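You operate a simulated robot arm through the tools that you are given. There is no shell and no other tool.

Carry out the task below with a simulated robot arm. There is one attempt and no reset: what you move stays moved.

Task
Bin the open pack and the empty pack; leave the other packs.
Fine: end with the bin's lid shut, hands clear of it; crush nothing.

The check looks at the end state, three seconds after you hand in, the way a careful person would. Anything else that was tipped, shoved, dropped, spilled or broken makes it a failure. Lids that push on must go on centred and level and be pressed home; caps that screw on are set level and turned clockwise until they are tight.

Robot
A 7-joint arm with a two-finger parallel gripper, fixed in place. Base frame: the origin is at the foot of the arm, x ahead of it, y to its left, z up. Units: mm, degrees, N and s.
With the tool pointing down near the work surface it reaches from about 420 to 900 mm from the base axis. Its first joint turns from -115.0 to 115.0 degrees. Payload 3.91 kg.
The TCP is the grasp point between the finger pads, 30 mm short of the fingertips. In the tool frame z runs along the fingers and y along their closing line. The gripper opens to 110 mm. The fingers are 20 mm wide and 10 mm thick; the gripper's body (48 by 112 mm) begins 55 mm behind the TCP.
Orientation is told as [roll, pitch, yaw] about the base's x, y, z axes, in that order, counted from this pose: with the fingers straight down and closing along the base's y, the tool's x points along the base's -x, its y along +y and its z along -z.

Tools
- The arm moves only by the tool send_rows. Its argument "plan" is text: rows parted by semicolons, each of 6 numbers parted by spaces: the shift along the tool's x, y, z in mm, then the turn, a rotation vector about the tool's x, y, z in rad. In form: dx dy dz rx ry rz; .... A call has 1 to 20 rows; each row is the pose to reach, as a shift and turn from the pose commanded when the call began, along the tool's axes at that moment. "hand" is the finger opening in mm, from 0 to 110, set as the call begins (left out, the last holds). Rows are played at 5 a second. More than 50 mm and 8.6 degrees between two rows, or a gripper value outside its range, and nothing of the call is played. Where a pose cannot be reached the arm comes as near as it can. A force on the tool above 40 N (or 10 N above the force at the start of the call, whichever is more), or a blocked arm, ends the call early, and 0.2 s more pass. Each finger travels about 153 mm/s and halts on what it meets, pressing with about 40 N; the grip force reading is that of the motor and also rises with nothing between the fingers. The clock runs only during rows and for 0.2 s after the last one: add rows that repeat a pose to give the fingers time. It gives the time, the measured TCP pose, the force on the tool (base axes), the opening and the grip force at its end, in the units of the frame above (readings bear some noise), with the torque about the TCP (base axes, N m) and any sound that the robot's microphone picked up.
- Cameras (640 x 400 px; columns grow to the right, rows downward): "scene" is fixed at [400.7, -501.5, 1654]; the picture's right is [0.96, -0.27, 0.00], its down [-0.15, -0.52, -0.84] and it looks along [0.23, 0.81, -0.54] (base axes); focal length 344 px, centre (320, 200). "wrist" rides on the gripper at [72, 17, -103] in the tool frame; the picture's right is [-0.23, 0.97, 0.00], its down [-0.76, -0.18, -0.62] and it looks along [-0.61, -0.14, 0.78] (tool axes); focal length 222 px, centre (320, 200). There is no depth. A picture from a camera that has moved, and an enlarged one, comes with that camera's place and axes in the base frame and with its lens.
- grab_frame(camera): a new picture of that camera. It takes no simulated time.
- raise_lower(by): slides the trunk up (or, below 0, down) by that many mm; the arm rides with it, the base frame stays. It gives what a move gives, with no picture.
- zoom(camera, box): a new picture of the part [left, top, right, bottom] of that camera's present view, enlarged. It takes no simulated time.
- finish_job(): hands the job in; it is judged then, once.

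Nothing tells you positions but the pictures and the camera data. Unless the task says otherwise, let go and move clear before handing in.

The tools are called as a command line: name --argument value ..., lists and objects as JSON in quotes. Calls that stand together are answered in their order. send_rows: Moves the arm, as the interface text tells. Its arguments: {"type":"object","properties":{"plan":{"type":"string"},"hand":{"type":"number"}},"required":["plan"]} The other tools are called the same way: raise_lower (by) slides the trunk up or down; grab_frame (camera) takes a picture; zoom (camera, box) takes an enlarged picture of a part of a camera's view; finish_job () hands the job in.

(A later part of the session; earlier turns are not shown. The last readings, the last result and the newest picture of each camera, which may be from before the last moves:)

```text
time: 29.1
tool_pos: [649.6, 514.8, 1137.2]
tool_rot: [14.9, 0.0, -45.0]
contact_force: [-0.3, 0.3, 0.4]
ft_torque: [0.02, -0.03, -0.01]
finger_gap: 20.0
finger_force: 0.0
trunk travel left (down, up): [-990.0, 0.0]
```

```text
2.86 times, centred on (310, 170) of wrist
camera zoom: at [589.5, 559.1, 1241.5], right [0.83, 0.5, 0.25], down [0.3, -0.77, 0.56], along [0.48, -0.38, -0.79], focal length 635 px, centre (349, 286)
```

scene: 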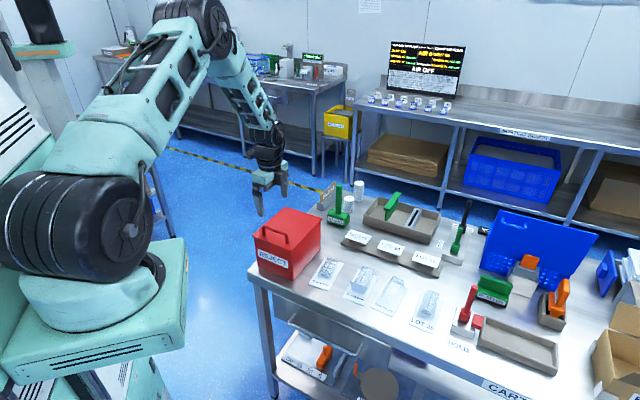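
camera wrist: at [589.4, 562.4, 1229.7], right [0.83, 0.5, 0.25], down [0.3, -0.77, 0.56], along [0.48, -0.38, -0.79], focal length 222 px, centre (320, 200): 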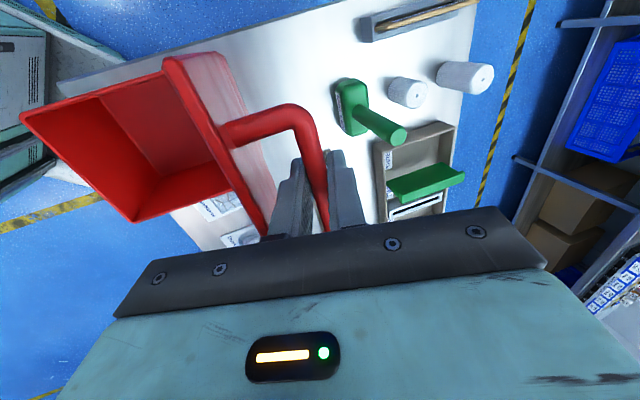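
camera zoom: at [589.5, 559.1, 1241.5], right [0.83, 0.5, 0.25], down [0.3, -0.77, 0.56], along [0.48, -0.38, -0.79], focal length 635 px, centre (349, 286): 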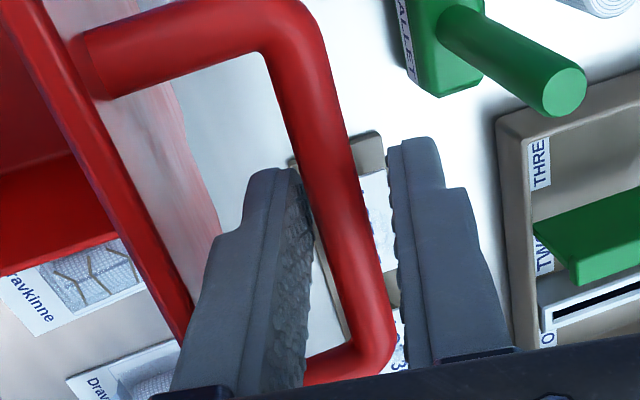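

send_rows --plan "0 0 -5 0 0 0; 0 0 -10 0 0 0; 0 0 -15 0 0 0; 0 0 -20 0 0 0; 0 0 -20 0 0 0"

zoom --camera "wrist" --box '[220, 100, 400, 240]'

zoom --camera "scene" --box '[235, 120, 405, 290]'

```text
time: 30.3
tool_pos: [644.2, 510.6, 1156.6]
tool_rot: [15.0, 0.0, -45.0]
contact_force: [-0.3, 0.6, 0.4]
ft_torque: [0.01, 0.0, -0.06]
finger_gap: 20.1
finger_force: 0.1
trunk travel left (down, up): [-990.0, 0.0]
```

```text
2.86 times, centred on (310, 170) of wrist
camera zoom: at [585.6, 555.3, 1259.9], right [0.83, 0.5, 0.25], down [0.3, -0.77, 0.56], along [0.48, -0.38, -0.79], focal length 635 px, centre (349, 286)
```

zoom: 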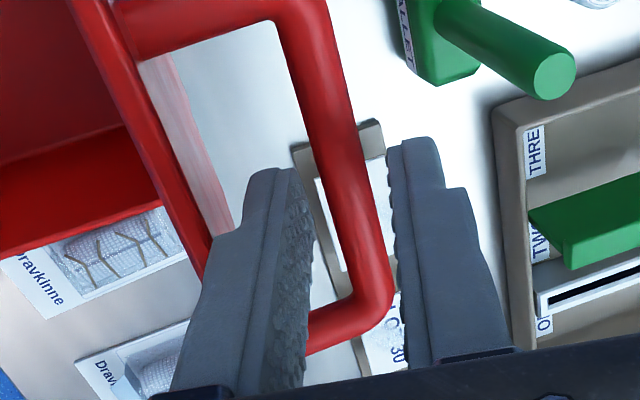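

```text
2.35 times, centred on (320, 205) of scene
camera zoom: at [400.7, -501.5, 1654.0], right [0.96, -0.27, 0.0], down [-0.15, -0.52, -0.84], along [0.23, 0.81, -0.54], focal length 810 px, centre (320, 188)
```

zoom: 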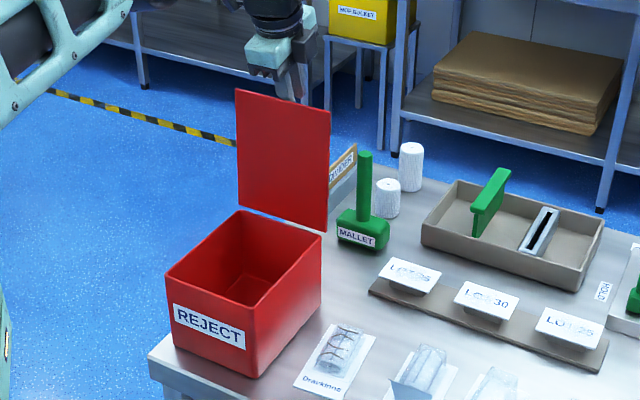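

send_rows --plan "0 0 -10 0 0 0; 0 0 -20 0 0 0; 0 0 -30 0 0 0; 0 0 -40 0 0 0; 0 0 -50 0 0 0; 0 0 -50 0 0 0"

grab_frame --camera "wrist"

zoom --camera "scene" --box '[235, 120, 405, 290]'

```text
time: 31.7
tool_pos: [634.4, 502.2, 1203.9]
tool_rot: [15.0, 0.0, -45.0]
contact_force: [0.4, -0.8, 0.5]
ft_torque: [-0.01, -0.02, -0.01]
finger_gap: 20.0
finger_force: 0.2
trunk travel left (down, up): [-990.0, 0.0]
```

```text
taken
camera wrist: at [575.9, 546.6, 1308.6], right [0.83, 0.5, 0.25], down [0.3, -0.77, 0.56], along [0.48, -0.38, -0.79], focal length 222 px, centre (320, 200)
```

wrist: 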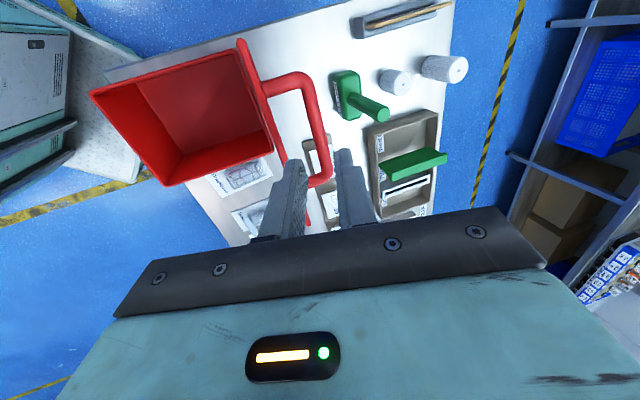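

```text
2.35 times, centred on (320, 205) of scene
camera zoom: at [400.7, -501.5, 1654.0], right [0.96, -0.27, 0.0], down [-0.15, -0.52, -0.84], along [0.23, 0.81, -0.54], focal length 810 px, centre (320, 188)
```

zoom: 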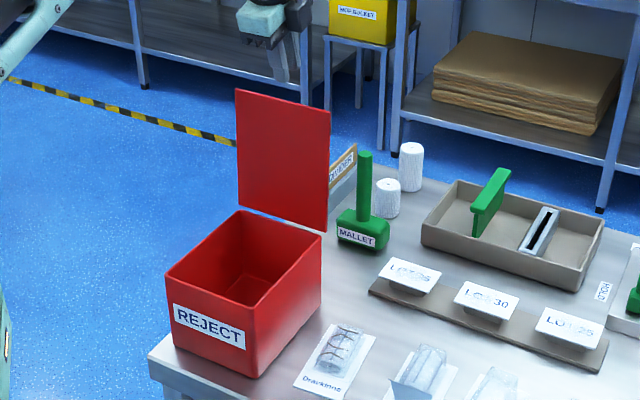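

The lid stands open by itself. I'll straighten the tool and move away over the packs, passing well above the lid.

send_rows --plan "-33 -24 -6.5 0 0 0; -67 -48 -13 0 0 0; -100 -73 -19.5 0.0655 0 0; -133 -97 -26 0.131 0 0; -167 -121 -32 0.1965 0 0; -200 -145 -38.9 0.262 0 0; -200 -145 -38.9 0.262 0 0" --hand 110

grab_frame --camera "scene"

```text
time: 33.3
tool_pos: [671.4, 256.0, 1203.6]
tool_rot: [-0.1, 0.0, -45.0]
contact_force: [-0.4, -0.1, 0.0]
ft_torque: [0.0, 0.01, 0.04]
finger_gap: 110.2
finger_force: 0.2
trunk travel left (down, up): [-990.0, 0.0]
```

```text
taken
```

scene: 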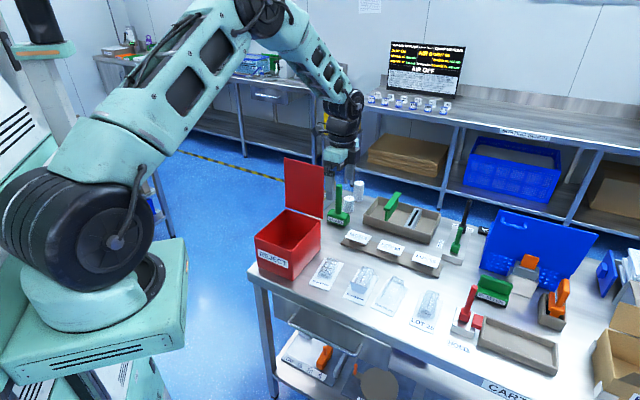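

The lid stayed open and everything else is undisturbed. Now I'll turn to +46.6° and come down above the open pack (centre near (740, 214)) for a close look.

send_rows --plan "-6.5 2.8 18.6 0 0 -0.133; -13 5.6 37 0 0 -0.266; -19 8.4 56 0 0 -0.4; -26 11.2 74.5 0 0 -0.533; -32 14 93 0 0 -0.666; -39 16.8 112 0 0 -0.8; -45 19.6 130 0 0 -0.933; -52 22.4 149 0 0 -1.066; -58 25.2 168 0 0 -1.2; -65 28 186 0 0 -1.333; -71 30.8 205 0 0 -1.466; -77.5 33.7 223.6 0 0 -1.599; -77.5 33.7 223.6 0 0 -1.599"

grab_frame --camera "wrist"

zoom --camera "wrist" --box '[220, 40, 440, 200]'

zoom --camera "scene" --box '[280, 190, 460, 320]'

```text
time: 36.1
tool_pos: [749.5, 223.6, 981.4]
tool_rot: [0.0, 0.1, 46.7]
contact_force: [-0.3, 0.1, -0.3]
ft_torque: [0.0, -0.01, -0.03]
finger_gap: 109.9
finger_force: 0.1
trunk travel left (down, up): [-990.0, 0.0]
```

```text
taken
camera wrist: at [687.2, 182.5, 1084.2], right [-0.55, 0.83, 0.0], down [0.65, 0.43, 0.62], along [0.52, 0.34, -0.78], focal length 222 px, centre (320, 200)
```

wrist: 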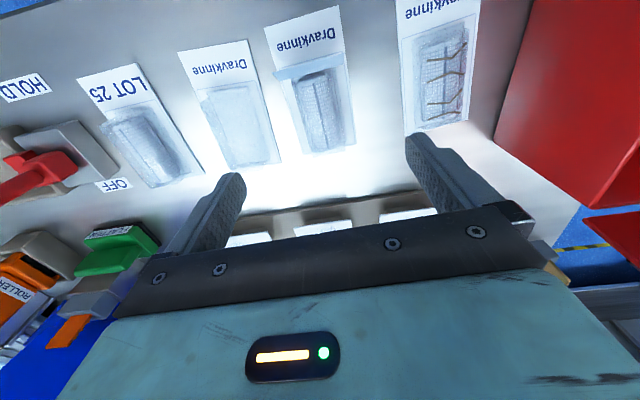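

```text
2.50 times, centred on (330, 120) of wrist
camera zoom: at [687.2, 182.5, 1084.2], right [-0.55, 0.83, 0.0], down [0.65, 0.43, 0.62], along [0.52, 0.34, -0.78], focal length 555 px, centre (295, 400)
```

zoom: 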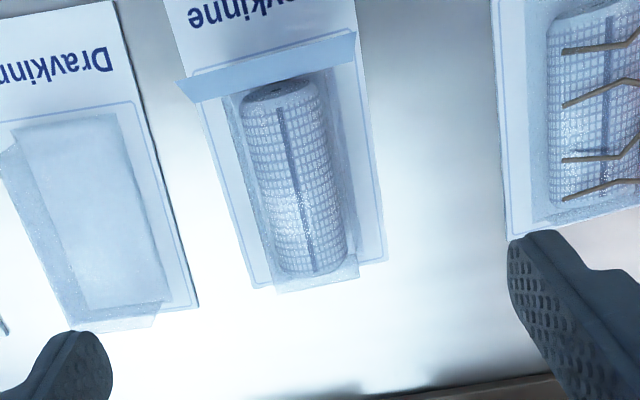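

```text
3.08 times, centred on (370, 255) of scene
camera zoom: at [400.7, -501.5, 1654.0], right [0.96, -0.27, 0.0], down [-0.15, -0.52, -0.84], along [0.23, 0.81, -0.54], focal length 1059 px, centre (166, 31)
```

zoom: 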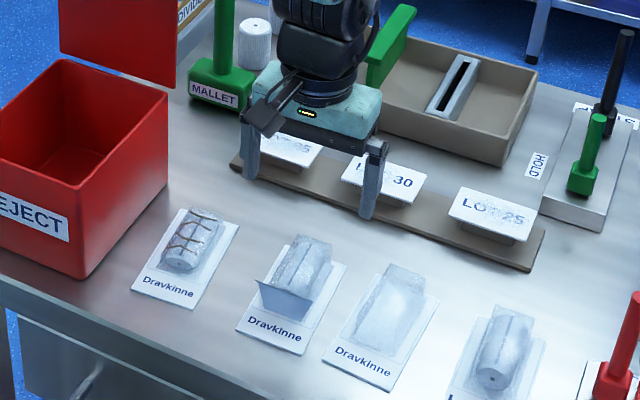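

The open pack's blister is centred on its card axis at about (751, 226), roughly 40 mm wide, with the card top near z 818. I'll descend partway with fingers at 70 mm and re-check alignment.

send_rows --plan "-2 0 26 0 0 0; -2.5 0 52 0 0 0; -2.5 0 78 0 0 0; -2.5 0 78 0 0 0" --hand 70

grab_frame --camera "wrist"

zoom --camera "wrist" --box '[220, 40, 440, 240]'

zoom --camera "scene" --box '[300, 200, 440, 310]'

```text
time: 37.1
tool_pos: [751.4, 225.6, 902.8]
tool_rot: [0.1, 0.0, 46.7]
contact_force: [0.2, 0.3, -0.3]
ft_torque: [0.0, 0.0, -0.02]
finger_gap: 70.3
finger_force: 0.1
trunk travel left (down, up): [-990.0, 0.0]
```

```text
taken
camera wrist: at [688.7, 183.9, 1006.4], right [-0.55, 0.83, 0.0], down [0.65, 0.43, 0.62], along [0.52, 0.34, -0.78], focal length 222 px, centre (320, 200)
```

wrist: 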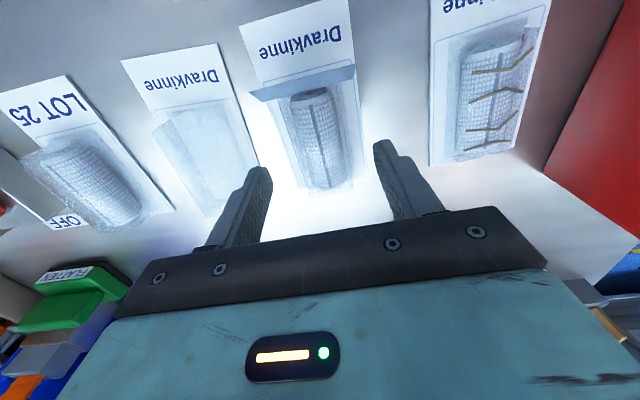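

```text
2.00 times, centred on (330, 140) of wrist
camera zoom: at [688.7, 183.9, 1006.4], right [-0.55, 0.83, 0.0], down [0.65, 0.43, 0.62], along [0.52, 0.34, -0.78], focal length 444 px, centre (300, 320)
```

zoom: 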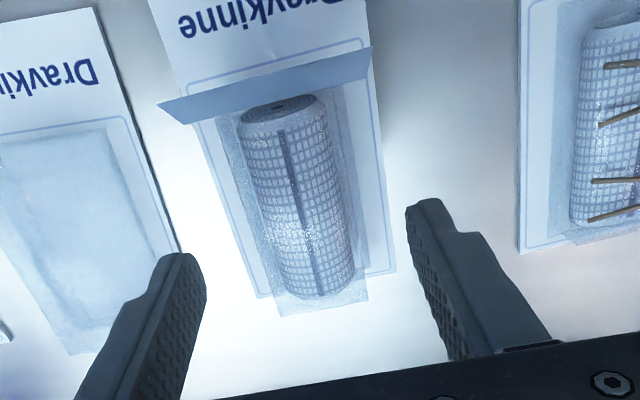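

```text
3.64 times, centred on (370, 255) of scene
camera zoom: at [400.7, -501.5, 1654.0], right [0.96, -0.27, 0.0], down [-0.15, -0.52, -0.84], along [0.23, 0.81, -0.54], focal length 1252 px, centre (138, 0)
```

zoom: 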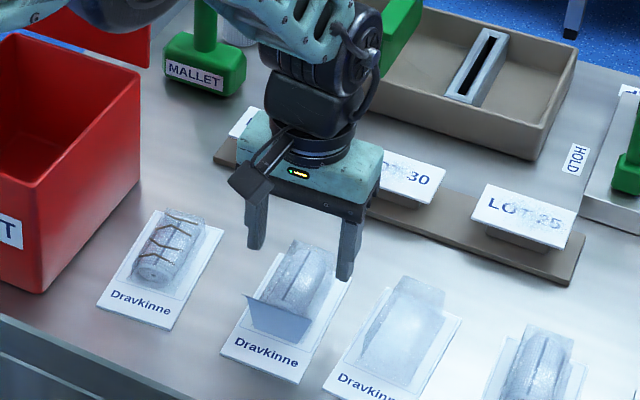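

Alignment looks centred on the blister. I'll lower so the fingertips end a few mm above the card.

send_rows --plan "0 0 15 0 0 0; 0 0 28 0 0 0; 0 0 38 0 0 0; 0 0 38 0 0 0"

zoom --camera "wrist" --box '[220, 40, 440, 240]'

zoom --camera "scene" --box '[320, 220, 420, 300]'

```text
time: 38.1
tool_pos: [750.9, 224.8, 865.1]
tool_rot: [0.0, 0.1, 46.7]
contact_force: [0.0, 1.0, 0.8]
ft_torque: [-0.02, 0.0, -0.02]
finger_gap: 70.4
finger_force: 0.1
trunk travel left (down, up): [-990.0, 0.0]
```

```text
2.00 times, centred on (330, 140) of wrist
camera zoom: at [688.7, 184.4, 967.8], right [-0.55, 0.83, 0.0], down [0.65, 0.43, 0.62], along [0.52, 0.34, -0.78], focal length 444 px, centre (300, 320)
```

zoom: 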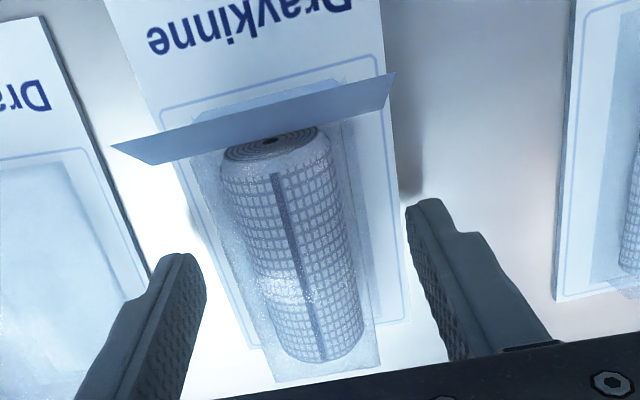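

```text
5.00 times, centred on (370, 260) of scene
camera zoom: at [400.7, -501.5, 1654.0], right [0.96, -0.27, 0.0], down [-0.15, -0.52, -0.84], along [0.23, 0.81, -0.54], focal length 1721 px, centre (70, -100)
```

zoom: 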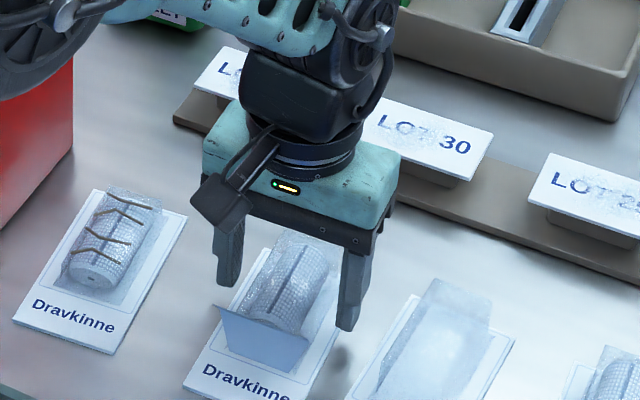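

send_rows --plan "0 0 4 0 0 0; 0 0 8 0 0 0; 0 0 8 0 0 0" --hand 56

zoom --camera "wrist" --box '[220, 40, 440, 240]'

zoom --camera "scene" --box '[320, 220, 420, 300]'

```text
time: 39.1
tool_pos: [778.8, 234.6, 894.9]
tool_rot: [-0.8, -3.3, 46.2]
contact_force: [-0.6, 0.5, 1.0]
ft_torque: [0.0, -0.01, -0.04]
finger_gap: 55.9
finger_force: 0.0
trunk travel left (down, up): [-990.0, 0.0]
stopped in row 3: the arm was blocked; the commanded pose is now the measured one
```

```text
2.00 times, centred on (330, 140) of wrist
camera zoom: at [712.4, 192.9, 993.6], right [-0.54, 0.84, 0.0], down [0.62, 0.41, 0.67], along [0.56, 0.36, -0.74], focal length 444 px, centre (300, 320)
```

zoom: 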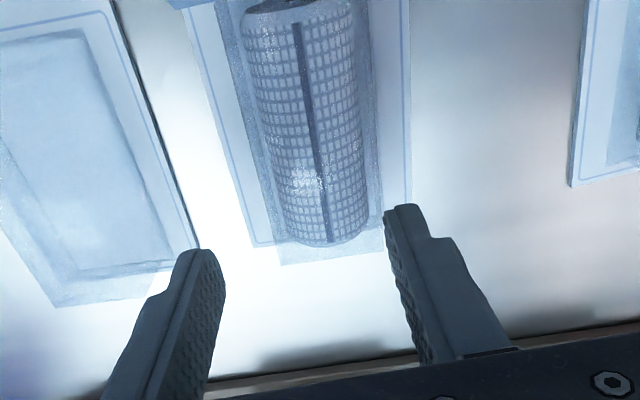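

```text
5.00 times, centred on (370, 260) of scene
camera zoom: at [400.7, -501.5, 1654.0], right [0.96, -0.27, 0.0], down [-0.15, -0.52, -0.84], along [0.23, 0.81, -0.54], focal length 1721 px, centre (70, -100)
```

zoom: 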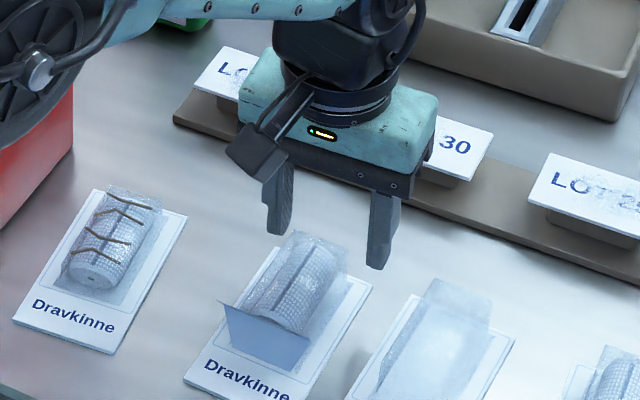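

The arm was blocked on that last small move and the tool shifted away. I need to see what it touched before doing anything else.

grab_frame --camera "scene"

zoom --camera "scene" --box '[200, 60, 420, 300]'

grab_frame --camera "wrist"

```text
taken
```

scene: 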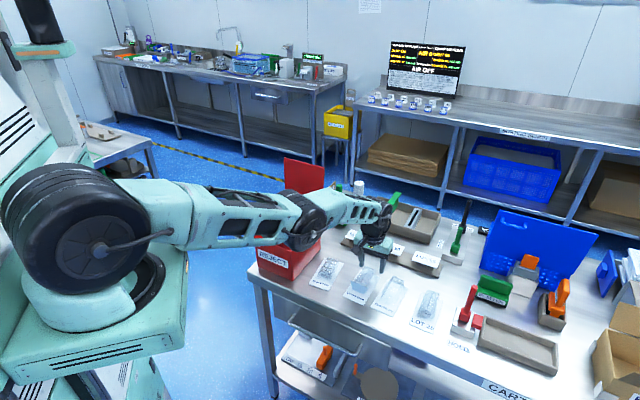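

```text
1.67 times, centred on (310, 180) of scene
camera zoom: at [400.7, -501.5, 1654.0], right [0.96, -0.27, 0.0], down [-0.15, -0.52, -0.84], along [0.23, 0.81, -0.54], focal length 574 px, centre (337, 233)
```

zoom: 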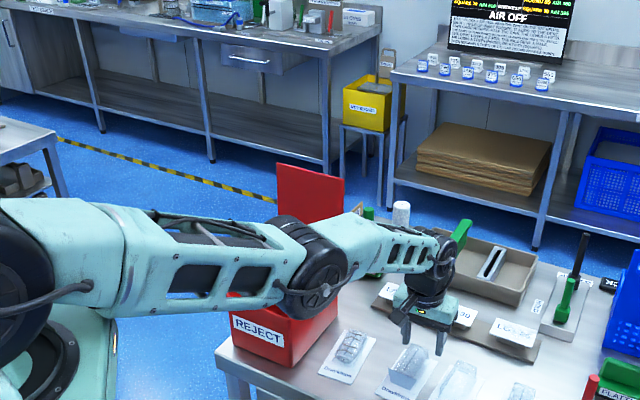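

```text
taken
camera wrist: at [712.4, 192.9, 993.6], right [-0.54, 0.84, 0.0], down [0.62, 0.41, 0.67], along [0.56, 0.36, -0.74], focal length 222 px, centre (320, 200)
```

wrist: 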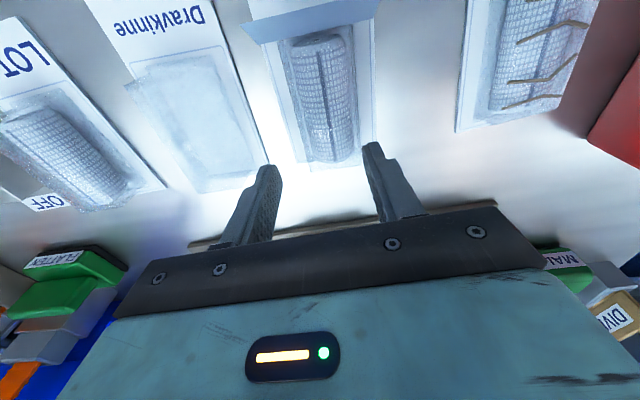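

zoom --camera "scene" --box '[240, 150, 400, 300]'

```text
2.67 times, centred on (320, 225) of scene
camera zoom: at [400.7, -501.5, 1654.0], right [0.96, -0.27, 0.0], down [-0.15, -0.52, -0.84], along [0.23, 0.81, -0.54], focal length 918 px, centre (320, 133)
```

zoom: 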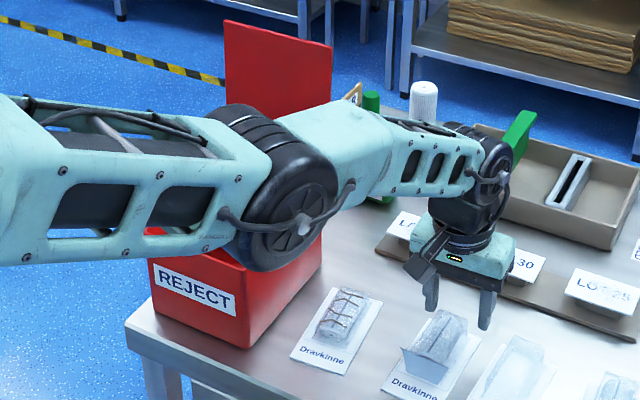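

The arm was nearly fully stretched with its elbow low, because the trunk is raised for the lid. The bin, lid and packs look unmoved. I'll rise straight up carefully, then lower the trunk so the arm can reach down with the elbow high.

send_rows --plan "0 0 -10 0 0 0; 0 0 -25 0 0 0; 0 0 -40 0 0 0; 0 0 -40 0 0 0" --hand 70

zoom --camera "scene" --box '[200, 60, 420, 300]'

```text
time: 40.1
tool_pos: [791.1, 242.1, 926.8]
tool_rot: [-0.8, -3.2, 45.9]
contact_force: [-0.3, -0.3, -0.6]
ft_torque: [0.0, -0.02, -0.02]
finger_gap: 69.8
finger_force: 0.1
out of reach, approached as far as the arm can: row 2, 3, 4
trunk travel left (down, up): [-990.0, 0.0]
```

```text
1.67 times, centred on (310, 180) of scene
camera zoom: at [400.7, -501.5, 1654.0], right [0.96, -0.27, 0.0], down [-0.15, -0.52, -0.84], along [0.23, 0.81, -0.54], focal length 574 px, centre (337, 233)
```

zoom: 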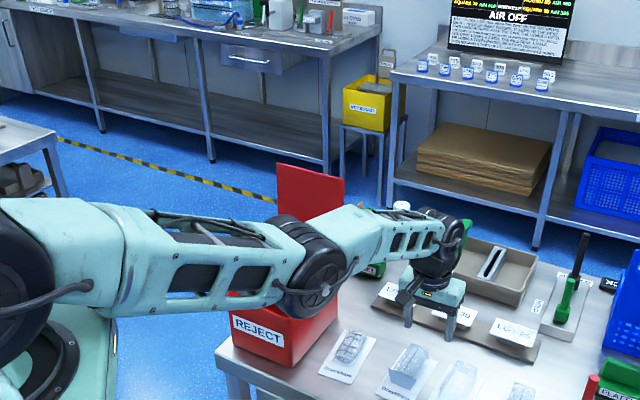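

send_rows --plan "9 5 0 0 0 0; 18 10 0 0 0 0; 26 14.5 0 0 0 0; 26 14.5 0 0 0 0"

zoom --camera "scene" --box '[200, 60, 420, 300]'

```text
time: 41.1
tool_pos: [790.9, 245.9, 928.4]
tool_rot: [-0.8, -3.8, 45.8]
contact_force: [0.3, -0.2, -0.1]
ft_torque: [0.0, -0.01, 0.0]
finger_gap: 69.8
finger_force: 0.1
out of reach, approached as far as the arm can: row 1, 2, 3, 4
trunk travel left (down, up): [-990.0, 0.0]
```

```text
1.67 times, centred on (310, 180) of scene
camera zoom: at [400.7, -501.5, 1654.0], right [0.96, -0.27, 0.0], down [-0.15, -0.52, -0.84], along [0.23, 0.81, -0.54], focal length 574 px, centre (337, 233)
```

zoom: 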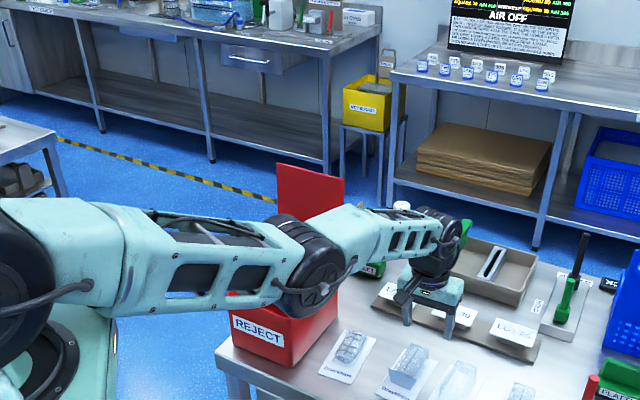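

The arm is stuck at full stretch, with its elbow well above and clear of the bin. I'll command a larger move up and back toward the base to make the elbow bend upward, through free space.

send_rows --plan "20 11 -36 0 0 0; 40 22 -72 0 0 0; 59 33 -108 0 0 0; 79 43 -144 0 0 0; 99 54 -180 0 0 0; 118 65 -216 0 0 0; 138 76 -252 0 0 0; 138 76 -252 0 0 0; 138 76 -252 0 0 0"

zoom --camera "scene" --box '[100, 20, 460, 320]'

```text
time: 43.1
tool_pos: [799.6, 320.8, 1129.0]
tool_rot: [-0.7, -2.9, 46.4]
contact_force: [0.9, -0.3, 0.5]
ft_torque: [0.06, -0.03, 0.05]
finger_gap: 70.0
finger_force: 0.0
out of reach, approached as far as the arm can: row 1, 2, 3, 4, 5, 6, 7, 8, 9
trunk travel left (down, up): [-990.0, 0.0]
```

```text
1.33 times, centred on (280, 170) of scene
camera zoom: at [400.7, -501.5, 1654.0], right [0.96, -0.27, 0.0], down [-0.15, -0.52, -0.84], along [0.23, 0.81, -0.54], focal length 459 px, centre (373, 240)
```

zoom: 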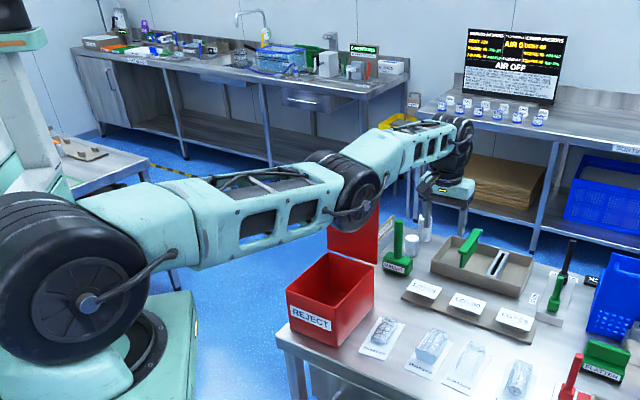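

The arm followed upward and is clear of everything, but is still nearly straight. Raising the tool further should bend the elbow upward, so I'll continue straight up.

send_rows --plan "0 0 -25 0 0 0; 0 0 -50 0 0 0; 0 0 -75 0 0 0; 0 0 -100 0 0 0; 0 0 -125 0 0 0; 0 0 -150 0 0 0; 0 0 -150 0 0 0"

zoom --camera "scene" --box '[100, 20, 460, 320]'

```text
time: 44.7
tool_pos: [799.3, 322.2, 1283.1]
tool_rot: [-0.7, -2.8, 46.3]
contact_force: [-0.2, -0.5, 0.6]
ft_torque: [0.01, 0.03, -0.01]
finger_gap: 69.9
finger_force: 0.1
out of reach, approached as far as the arm can: row 2, 3, 4, 5, 6, 7
trunk travel left (down, up): [-990.0, 0.0]
```

```text
1.33 times, centred on (280, 170) of scene
camera zoom: at [400.7, -501.5, 1654.0], right [0.96, -0.27, 0.0], down [-0.15, -0.52, -0.84], along [0.23, 0.81, -0.54], focal length 459 px, centre (373, 240)
```

zoom: 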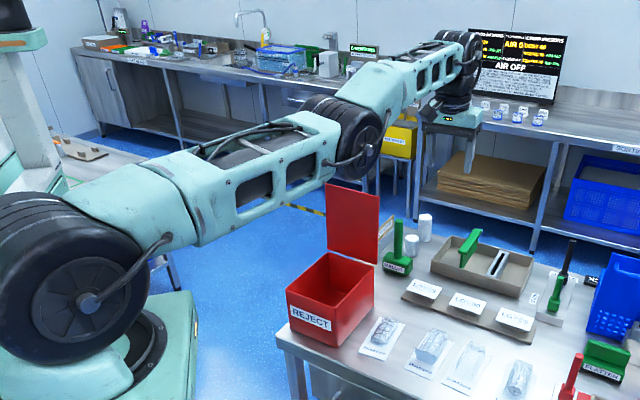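

send_rows --plan "18 8 0 0 0 0; 36 16 0 0 0 0; 54 24 0 0 0 0; 72 32 0 0 0 0; 90 40 0 0 0 0; 90 40 0 0 0 0"

zoom --camera "scene" --box '[100, 20, 460, 320]'

```text
time: 46.1
tool_pos: [782.6, 340.3, 1285.8]
tool_rot: [-0.6, -2.8, 46.3]
contact_force: [0.9, 0.6, 1.3]
ft_torque: [0.02, 0.03, -0.02]
finger_gap: 70.1
finger_force: 0.1
out of reach, approached as far as the arm can: row 1, 2, 3, 4, 5, 6
trunk travel left (down, up): [-990.0, 0.0]
```

```text
1.33 times, centred on (280, 170) of scene
camera zoom: at [400.7, -501.5, 1654.0], right [0.96, -0.27, 0.0], down [-0.15, -0.52, -0.84], along [0.23, 0.81, -0.54], focal length 459 px, centre (373, 240)
```

zoom: 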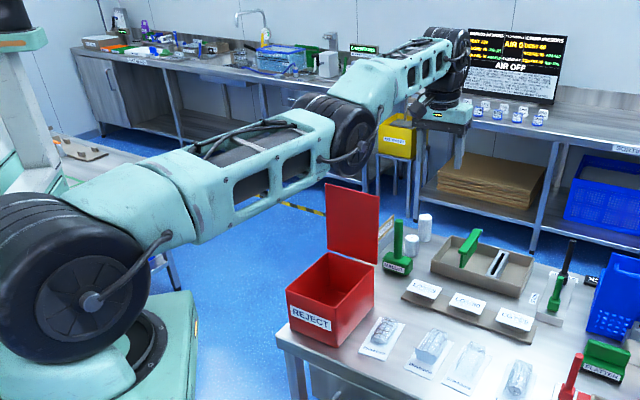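

The elbow is bent slightly the wrong way (downward) and a wrist limit keeps it from folding. I'll straighten the arm fully outward first, then go up and back so it bends the right way. This is all in free space above the table.

send_rows --plan "-25 -10 0 0 0 0; -50 -20 0 0 0 0; -74 -31 0 0 0 0; -98 -41 0 0 0 0; -98 -41 0 0 0 0"

zoom --camera "scene" --box '[100, 0, 500, 320]'

```text
time: 47.3
tool_pos: [808.2, 314.7, 1288.4]
tool_rot: [-0.7, -2.9, 46.2]
contact_force: [0.6, 0.2, -0.4]
ft_torque: [-0.01, -0.04, 0.01]
finger_gap: 69.9
finger_force: 0.0
out of reach, approached as far as the arm can: row 1, 2, 3, 4, 5
trunk travel left (down, up): [-990.0, 0.0]
```

```text
1.25 times, centred on (300, 160) of scene
camera zoom: at [400.7, -501.5, 1654.0], right [0.96, -0.27, 0.0], down [-0.15, -0.52, -0.84], along [0.23, 0.81, -0.54], focal length 430 px, centre (345, 250)
```

zoom: 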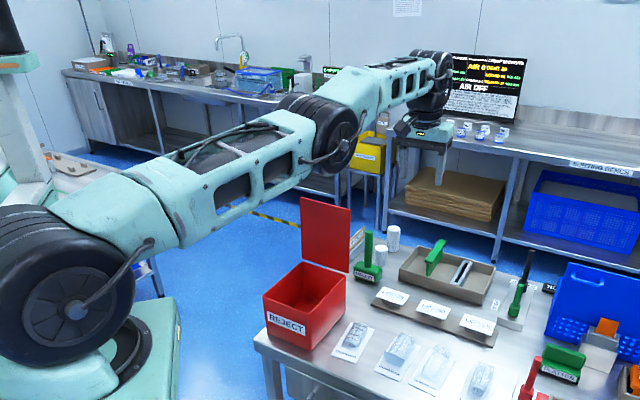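

zoom --camera "scene" --box '[60, 20, 460, 270]'

zoom --camera "scene" --box '[240, 150, 400, 300]'

grab_frame --camera "wrist"

```text
1.60 times, centred on (260, 145) of scene
camera zoom: at [400.7, -501.5, 1654.0], right [0.96, -0.27, 0.0], down [-0.15, -0.52, -0.84], along [0.23, 0.81, -0.54], focal length 551 px, centre (416, 288)
```

zoom: 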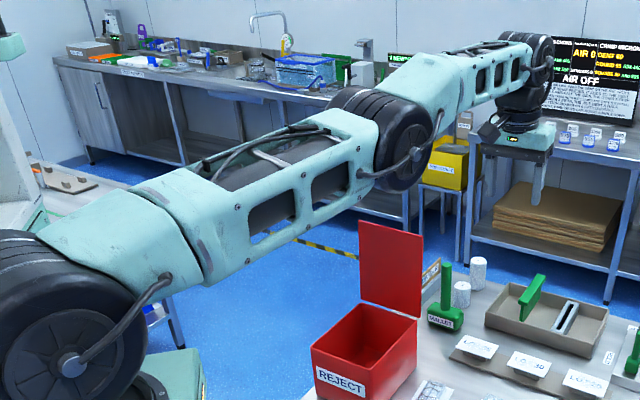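

```text
2.67 times, centred on (320, 225) of scene
camera zoom: at [400.7, -501.5, 1654.0], right [0.96, -0.27, 0.0], down [-0.15, -0.52, -0.84], along [0.23, 0.81, -0.54], focal length 918 px, centre (320, 133)
```

zoom: 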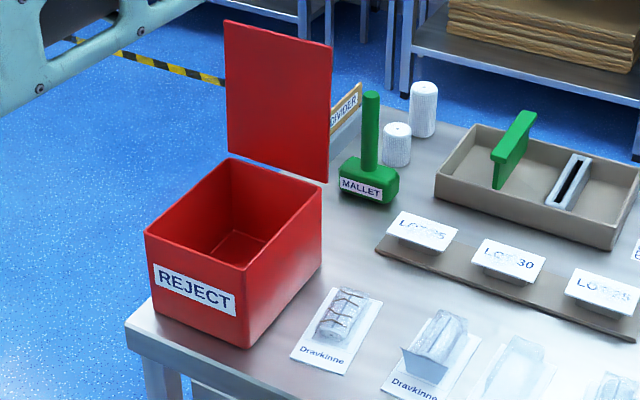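

```text
taken
camera wrist: at [739.7, 272.4, 1388.5], right [-0.55, 0.84, 0.0], down [0.63, 0.41, 0.66], along [0.56, 0.36, -0.75], focal length 222 px, centre (320, 200)
```

wrist: 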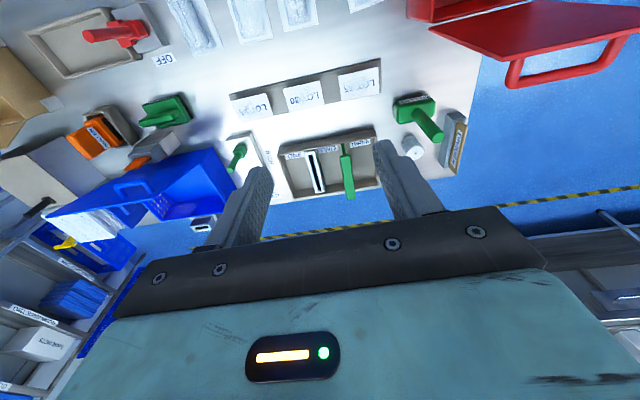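

Everything on the table, including bin and lid, is unmoved. The arm is sitting exactly at its straight-elbow position, so I'll tilt the tool inward around the wrist while rising slightly, to start the elbow bending upward.

send_rows --plan "19.2 8.9 -11 -0.0528 0.1134 0; 38.2 17.8 -25 -0.1055 0.2268 0; 56.5 26.3 -42 -0.158 0.34 0; 73.9 34.4 -61 -0.211 0.4535 0; 73.9 34.4 -61 -0.211 0.4535 0"

zoom --camera "scene" --box '[60, 0, 460, 250]'

```text
time: 48.5
tool_pos: [723.4, 278.5, 1327.4]
tool_rot: [10.0, 20.1, 49.2]
contact_force: [0.3, 0.0, -0.6]
ft_torque: [-0.01, 0.0, -0.03]
finger_gap: 70.0
finger_force: 0.0
out of reach, approached as far as the arm can: row 1, 2, 3, 4, 5
trunk travel left (down, up): [-990.0, 0.0]
```

```text
1.60 times, centred on (260, 125) of scene
camera zoom: at [400.7, -501.5, 1654.0], right [0.96, -0.27, 0.0], down [-0.15, -0.52, -0.84], along [0.23, 0.81, -0.54], focal length 551 px, centre (416, 320)
```

zoom: 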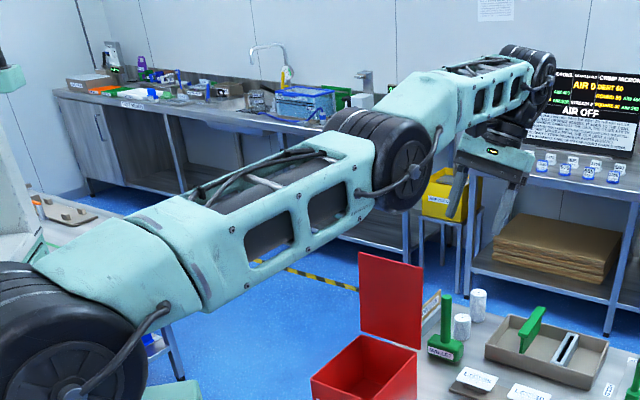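

send_rows --plan "0 0 -30 0 0 0; 0 0 -60 0 0 0; 0 0 -90 0 0 0; 0 0 -120 0 0 0; 0 0 -120 0 0 0"

zoom --camera "scene" --box '[60, 0, 460, 250]'

```text
time: 49.7
tool_pos: [710.9, 257.5, 1419.5]
tool_rot: [10.0, 20.0, 49.1]
contact_force: [0.3, -0.2, -0.7]
ft_torque: [0.02, -0.08, 0.02]
finger_gap: 69.9
finger_force: 0.1
out of reach, approached as far as the arm can: row 1, 2, 3, 4, 5
trunk travel left (down, up): [-990.0, 0.0]
```

```text
1.60 times, centred on (260, 125) of scene
camera zoom: at [400.7, -501.5, 1654.0], right [0.96, -0.27, 0.0], down [-0.15, -0.52, -0.84], along [0.23, 0.81, -0.54], focal length 551 px, centre (416, 320)
```

zoom: 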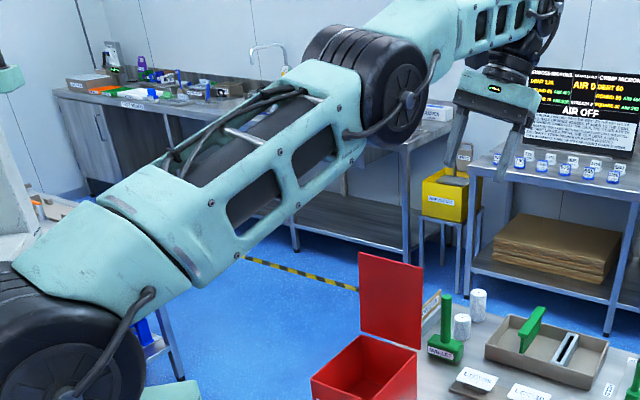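

The elbow is now bending upward. I'll pull the tool back toward the base.

send_rows --plan "21 10 9.5 0 0 0; 41 20 19 0 0 0; 62 30.6 28.4 0 0 0; 83 41 38 0 0 0; 83 41 38 0 0 0"

zoom --camera "scene" --box '[60, 0, 460, 250]'

```text
time: 50.9
tool_pos: [616.9, 218.9, 1421.1]
tool_rot: [10.0, 20.0, 49.2]
contact_force: [0.1, 0.6, 0.4]
ft_torque: [0.01, 0.03, -0.01]
finger_gap: 69.9
finger_force: 0.0
trunk travel left (down, up): [-990.0, 0.0]
```

```text
1.60 times, centred on (260, 125) of scene
camera zoom: at [400.7, -501.5, 1654.0], right [0.96, -0.27, 0.0], down [-0.15, -0.52, -0.84], along [0.23, 0.81, -0.54], focal length 551 px, centre (416, 320)
```

zoom: 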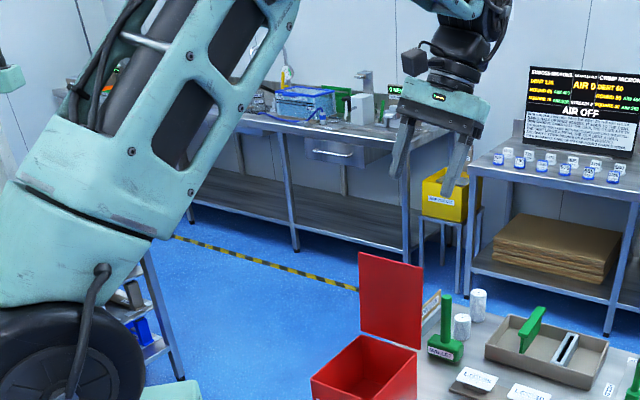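

The arm is back to normal with the elbow up. I'll straighten the tool to vertical, then lower the trunk 265 mm so low work over the packs is within easy reach.

send_rows --plan "0 0 0 0.056 -0.117 0; 0 0 0 0.112 -0.234 0; 0 0 0 0.168 -0.351 0; 0 0 0 0.168 -0.351 0"

raise_lower --by -265

grab_frame --camera "scene"

```text
time: 51.9
tool_pos: [616.1, 217.9, 1417.9]
tool_rot: [-0.1, 0.0, 47.4]
contact_force: [0.1, 0.1, 0.0]
ft_torque: [-0.01, 0.0, -0.02]
finger_gap: 70.1
finger_force: 0.2
trunk travel left (down, up): [-990.0, 0.0]
```

```text
time: 54.6
tool_pos: [616.5, 219.7, 1154.5]
tool_rot: [-0.1, 0.0, 47.4]
contact_force: [-0.2, 0.6, 0.7]
ft_torque: [-0.02, 0.01, 0.01]
finger_gap: 70.0
finger_force: 0.0
trunk travel left (down, up): [-725.0, 265.0]
```

```text
taken
```

scene: 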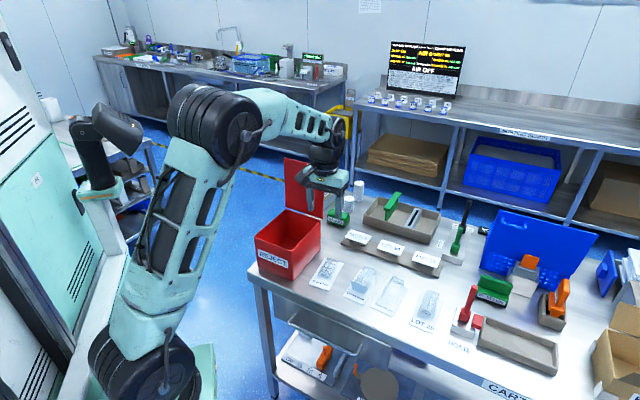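

send_rows --plan "-16 -16 29 0 0 0; -32 -32 58 0 0 0; -48 -47 87 0 0 0; -64 -63 116 0 0 0.014; -80 -79 145 0 0 0.014; -95.7 -94.7 173.5 0 0 0.014; -95.7 -94.7 173.5 0 0 0.014"

grab_frame --camera "scene"

zoom --camera "wrist" --box '[220, 0, 440, 200]'

zoom --camera "scene" --box '[300, 240, 450, 340]'

```text
time: 56.2
tool_pos: [751.9, 222.7, 980.2]
tool_rot: [-0.2, 0.0, 46.5]
contact_force: [-0.6, -0.9, -0.1]
ft_torque: [0.02, 0.0, -0.03]
finger_gap: 70.0
finger_force: 0.1
trunk travel left (down, up): [-725.0, 265.0]
```

```text
taken
```

scene: 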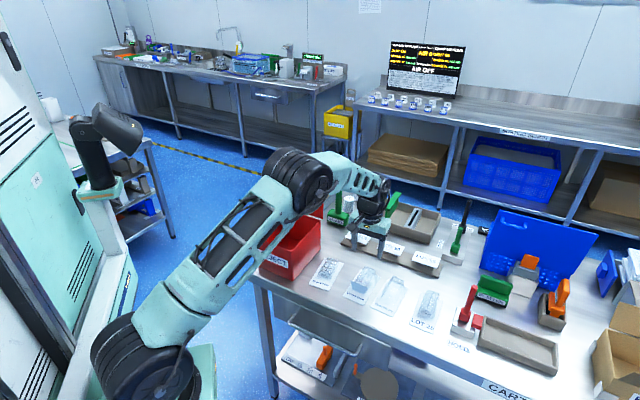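

```text
2.00 times, centred on (330, 100) of wrist
camera zoom: at [689.9, 182.4, 1084.4], right [-0.55, 0.83, 0.0], down [0.65, 0.43, 0.62], along [0.52, 0.34, -0.78], focal length 444 px, centre (300, 400)
```

zoom: 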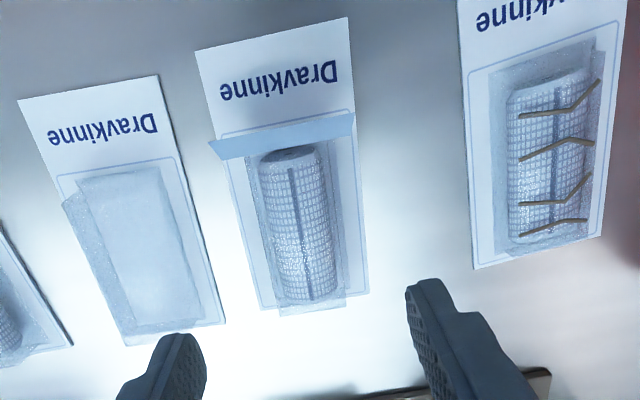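

```text
4.00 times, centred on (375, 290) of scene
camera zoom: at [400.7, -501.5, 1654.0], right [0.96, -0.27, 0.0], down [-0.15, -0.52, -0.84], along [0.23, 0.81, -0.54], focal length 1377 px, centre (100, -160)
```

zoom: 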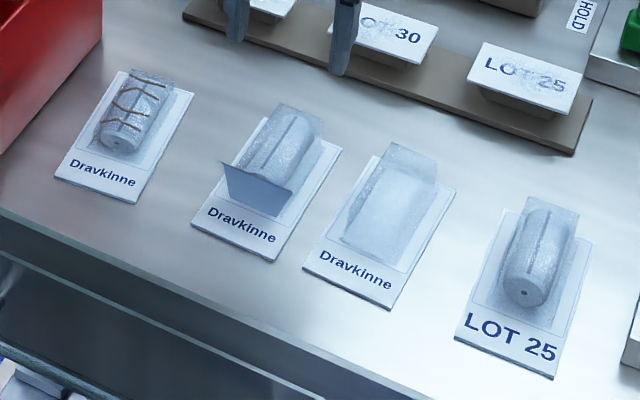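

The elbow is well up now and all other packs are unmoved. The open pack itself got turned about 3° (it goes in the bin anyway): its axis is now at 43.3°, blister centre about (753, 224). I'll align and descend.

send_rows --plan "-1.9 0.5 20 0 0 0.028; -1.9 0.5 40 0 0 0.056; -1.9 0.5 60 0 0 0.056; -1.9 0.5 78 0 0 0.056; -1.9 0.5 78 0 0 0.056"

grab_frame --camera "scene"

zoom --camera "wrist" --box '[220, 40, 440, 240]'

```text
time: 57.4
tool_pos: [752.7, 226.4, 901.8]
tool_rot: [-0.2, 0.0, 43.4]
contact_force: [0.1, 0.2, 0.4]
ft_torque: [-0.01, 0.01, -0.02]
finger_gap: 70.0
finger_force: 0.1
trunk travel left (down, up): [-725.0, 265.0]
```

```text
taken
```

scene: 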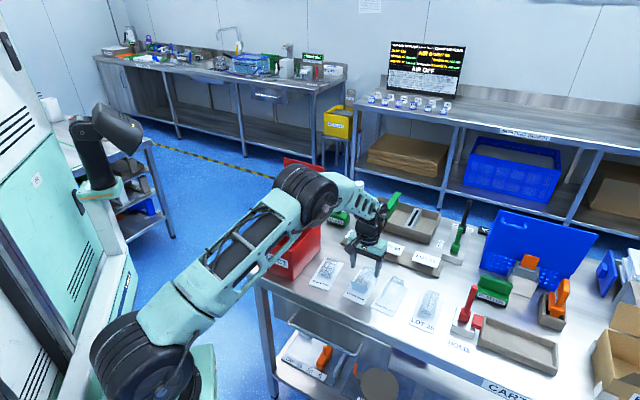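

```text
2.00 times, centred on (330, 140) of wrist
camera zoom: at [688.3, 188.5, 1005.4], right [-0.5, 0.86, 0.0], down [0.68, 0.4, 0.62], along [0.54, 0.31, -0.78], focal length 444 px, centre (300, 320)
```

zoom: 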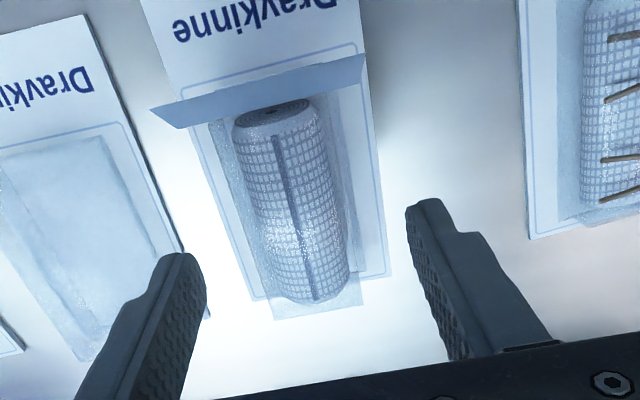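

send_rows --plan "0 -2.5 12 0 0 0; 0 -2.5 24 0 0 0; 0 -2.5 36 0 0 0; 0 -2.5 36 0 0 0"

zoom --camera "wrist" --box '[220, 40, 440, 240]'

zoom --camera "scene" --box '[320, 220, 420, 300]'

```text
time: 58.4
tool_pos: [754.4, 224.2, 866.1]
tool_rot: [-0.1, 0.0, 43.4]
contact_force: [-0.5, -0.2, 0.8]
ft_torque: [0.02, 0.0, -0.03]
finger_gap: 70.2
finger_force: 0.0
trunk travel left (down, up): [-725.0, 265.0]
```

```text
2.00 times, centred on (330, 140) of wrist
camera zoom: at [689.6, 187.5, 969.3], right [-0.5, 0.86, 0.0], down [0.68, 0.4, 0.62], along [0.54, 0.31, -0.78], focal length 444 px, centre (300, 320)
```

zoom: 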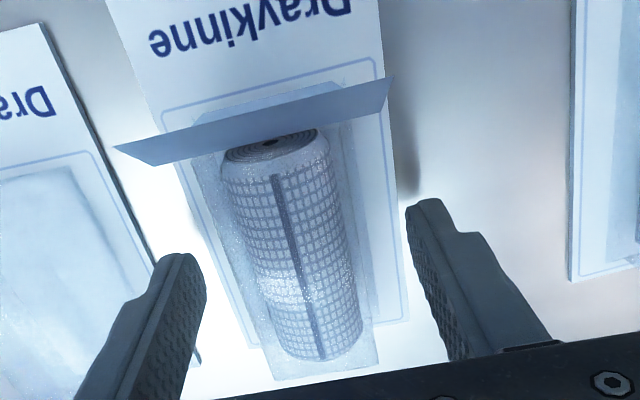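

```text
5.00 times, centred on (370, 260) of scene
camera zoom: at [400.7, -501.5, 1654.0], right [0.96, -0.27, 0.0], down [-0.15, -0.52, -0.84], along [0.23, 0.81, -0.54], focal length 1721 px, centre (70, -100)
```

zoom: 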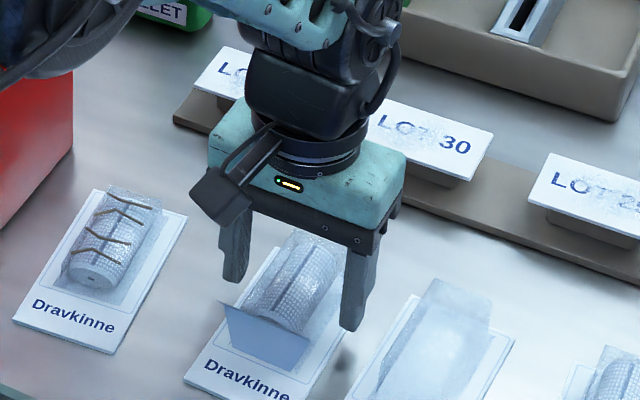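

send_rows --plan "0 0 3 0 0 0; 0 0 6 0 0 0; 0 0 8 0 0 0; 0 0 8 0 0 0"

zoom --camera "scene" --box '[320, 220, 420, 300]'

zoom --camera "wrist" --box '[220, 40, 440, 240]'

```text
time: 59.4
tool_pos: [753.8, 225.0, 860.1]
tool_rot: [-0.2, 0.0, 43.4]
contact_force: [0.1, 0.4, 0.2]
ft_torque: [0.0, 0.01, 0.02]
finger_gap: 70.0
finger_force: 0.1
trunk travel left (down, up): [-725.0, 265.0]
```

```text
5.00 times, centred on (370, 260) of scene
camera zoom: at [400.7, -501.5, 1654.0], right [0.96, -0.27, 0.0], down [-0.15, -0.52, -0.84], along [0.23, 0.81, -0.54], focal length 1721 px, centre (70, -100)
```

zoom: 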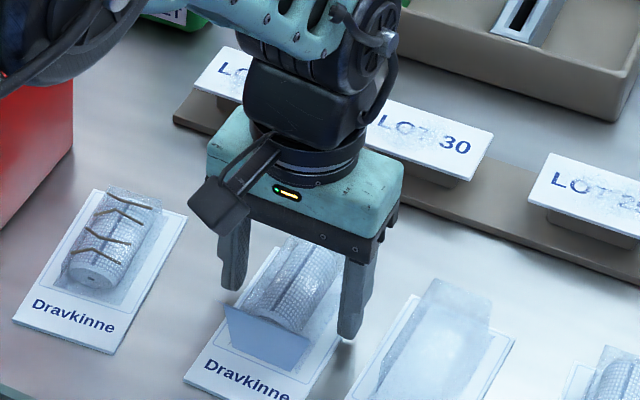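

```text
2.00 times, centred on (330, 140) of wrist
camera zoom: at [689.2, 188.2, 961.6], right [-0.5, 0.86, 0.0], down [0.68, 0.4, 0.62], along [0.54, 0.31, -0.78], focal length 444 px, centre (300, 320)
```

zoom: 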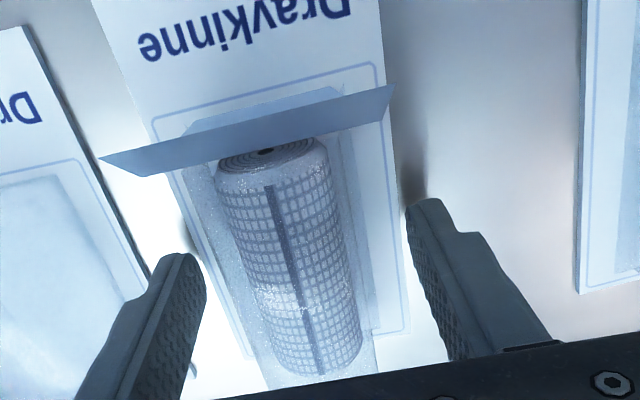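

The fingertips are just above the card, straddling the blister. I'll shift 3 mm to centre and close in small steps, watching the grip.

send_rows --plan "0 -1.5 0 0 0 0; 0 -3 0 0 0 0; 0 -3 0 0 0 0" --hand 56

zoom --camera "wrist" --box '[220, 40, 440, 240]'

```text
time: 60.2
tool_pos: [756.5, 222.6, 859.1]
tool_rot: [-0.2, 0.0, 43.4]
contact_force: [0.0, 0.0, 0.5]
ft_torque: [-0.03, -0.03, 0.02]
finger_gap: 55.8
finger_force: 0.0
trunk travel left (down, up): [-725.0, 265.0]
```

```text
2.00 times, centred on (330, 140) of wrist
camera zoom: at [691.3, 185.8, 961.9], right [-0.5, 0.86, 0.0], down [0.68, 0.4, 0.62], along [0.54, 0.31, -0.78], focal length 444 px, centre (300, 320)
```

zoom: 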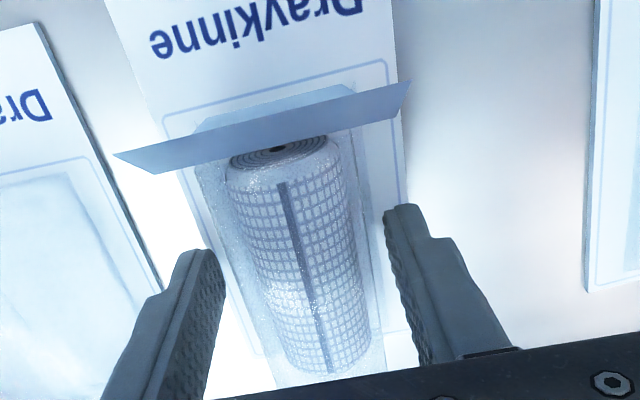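

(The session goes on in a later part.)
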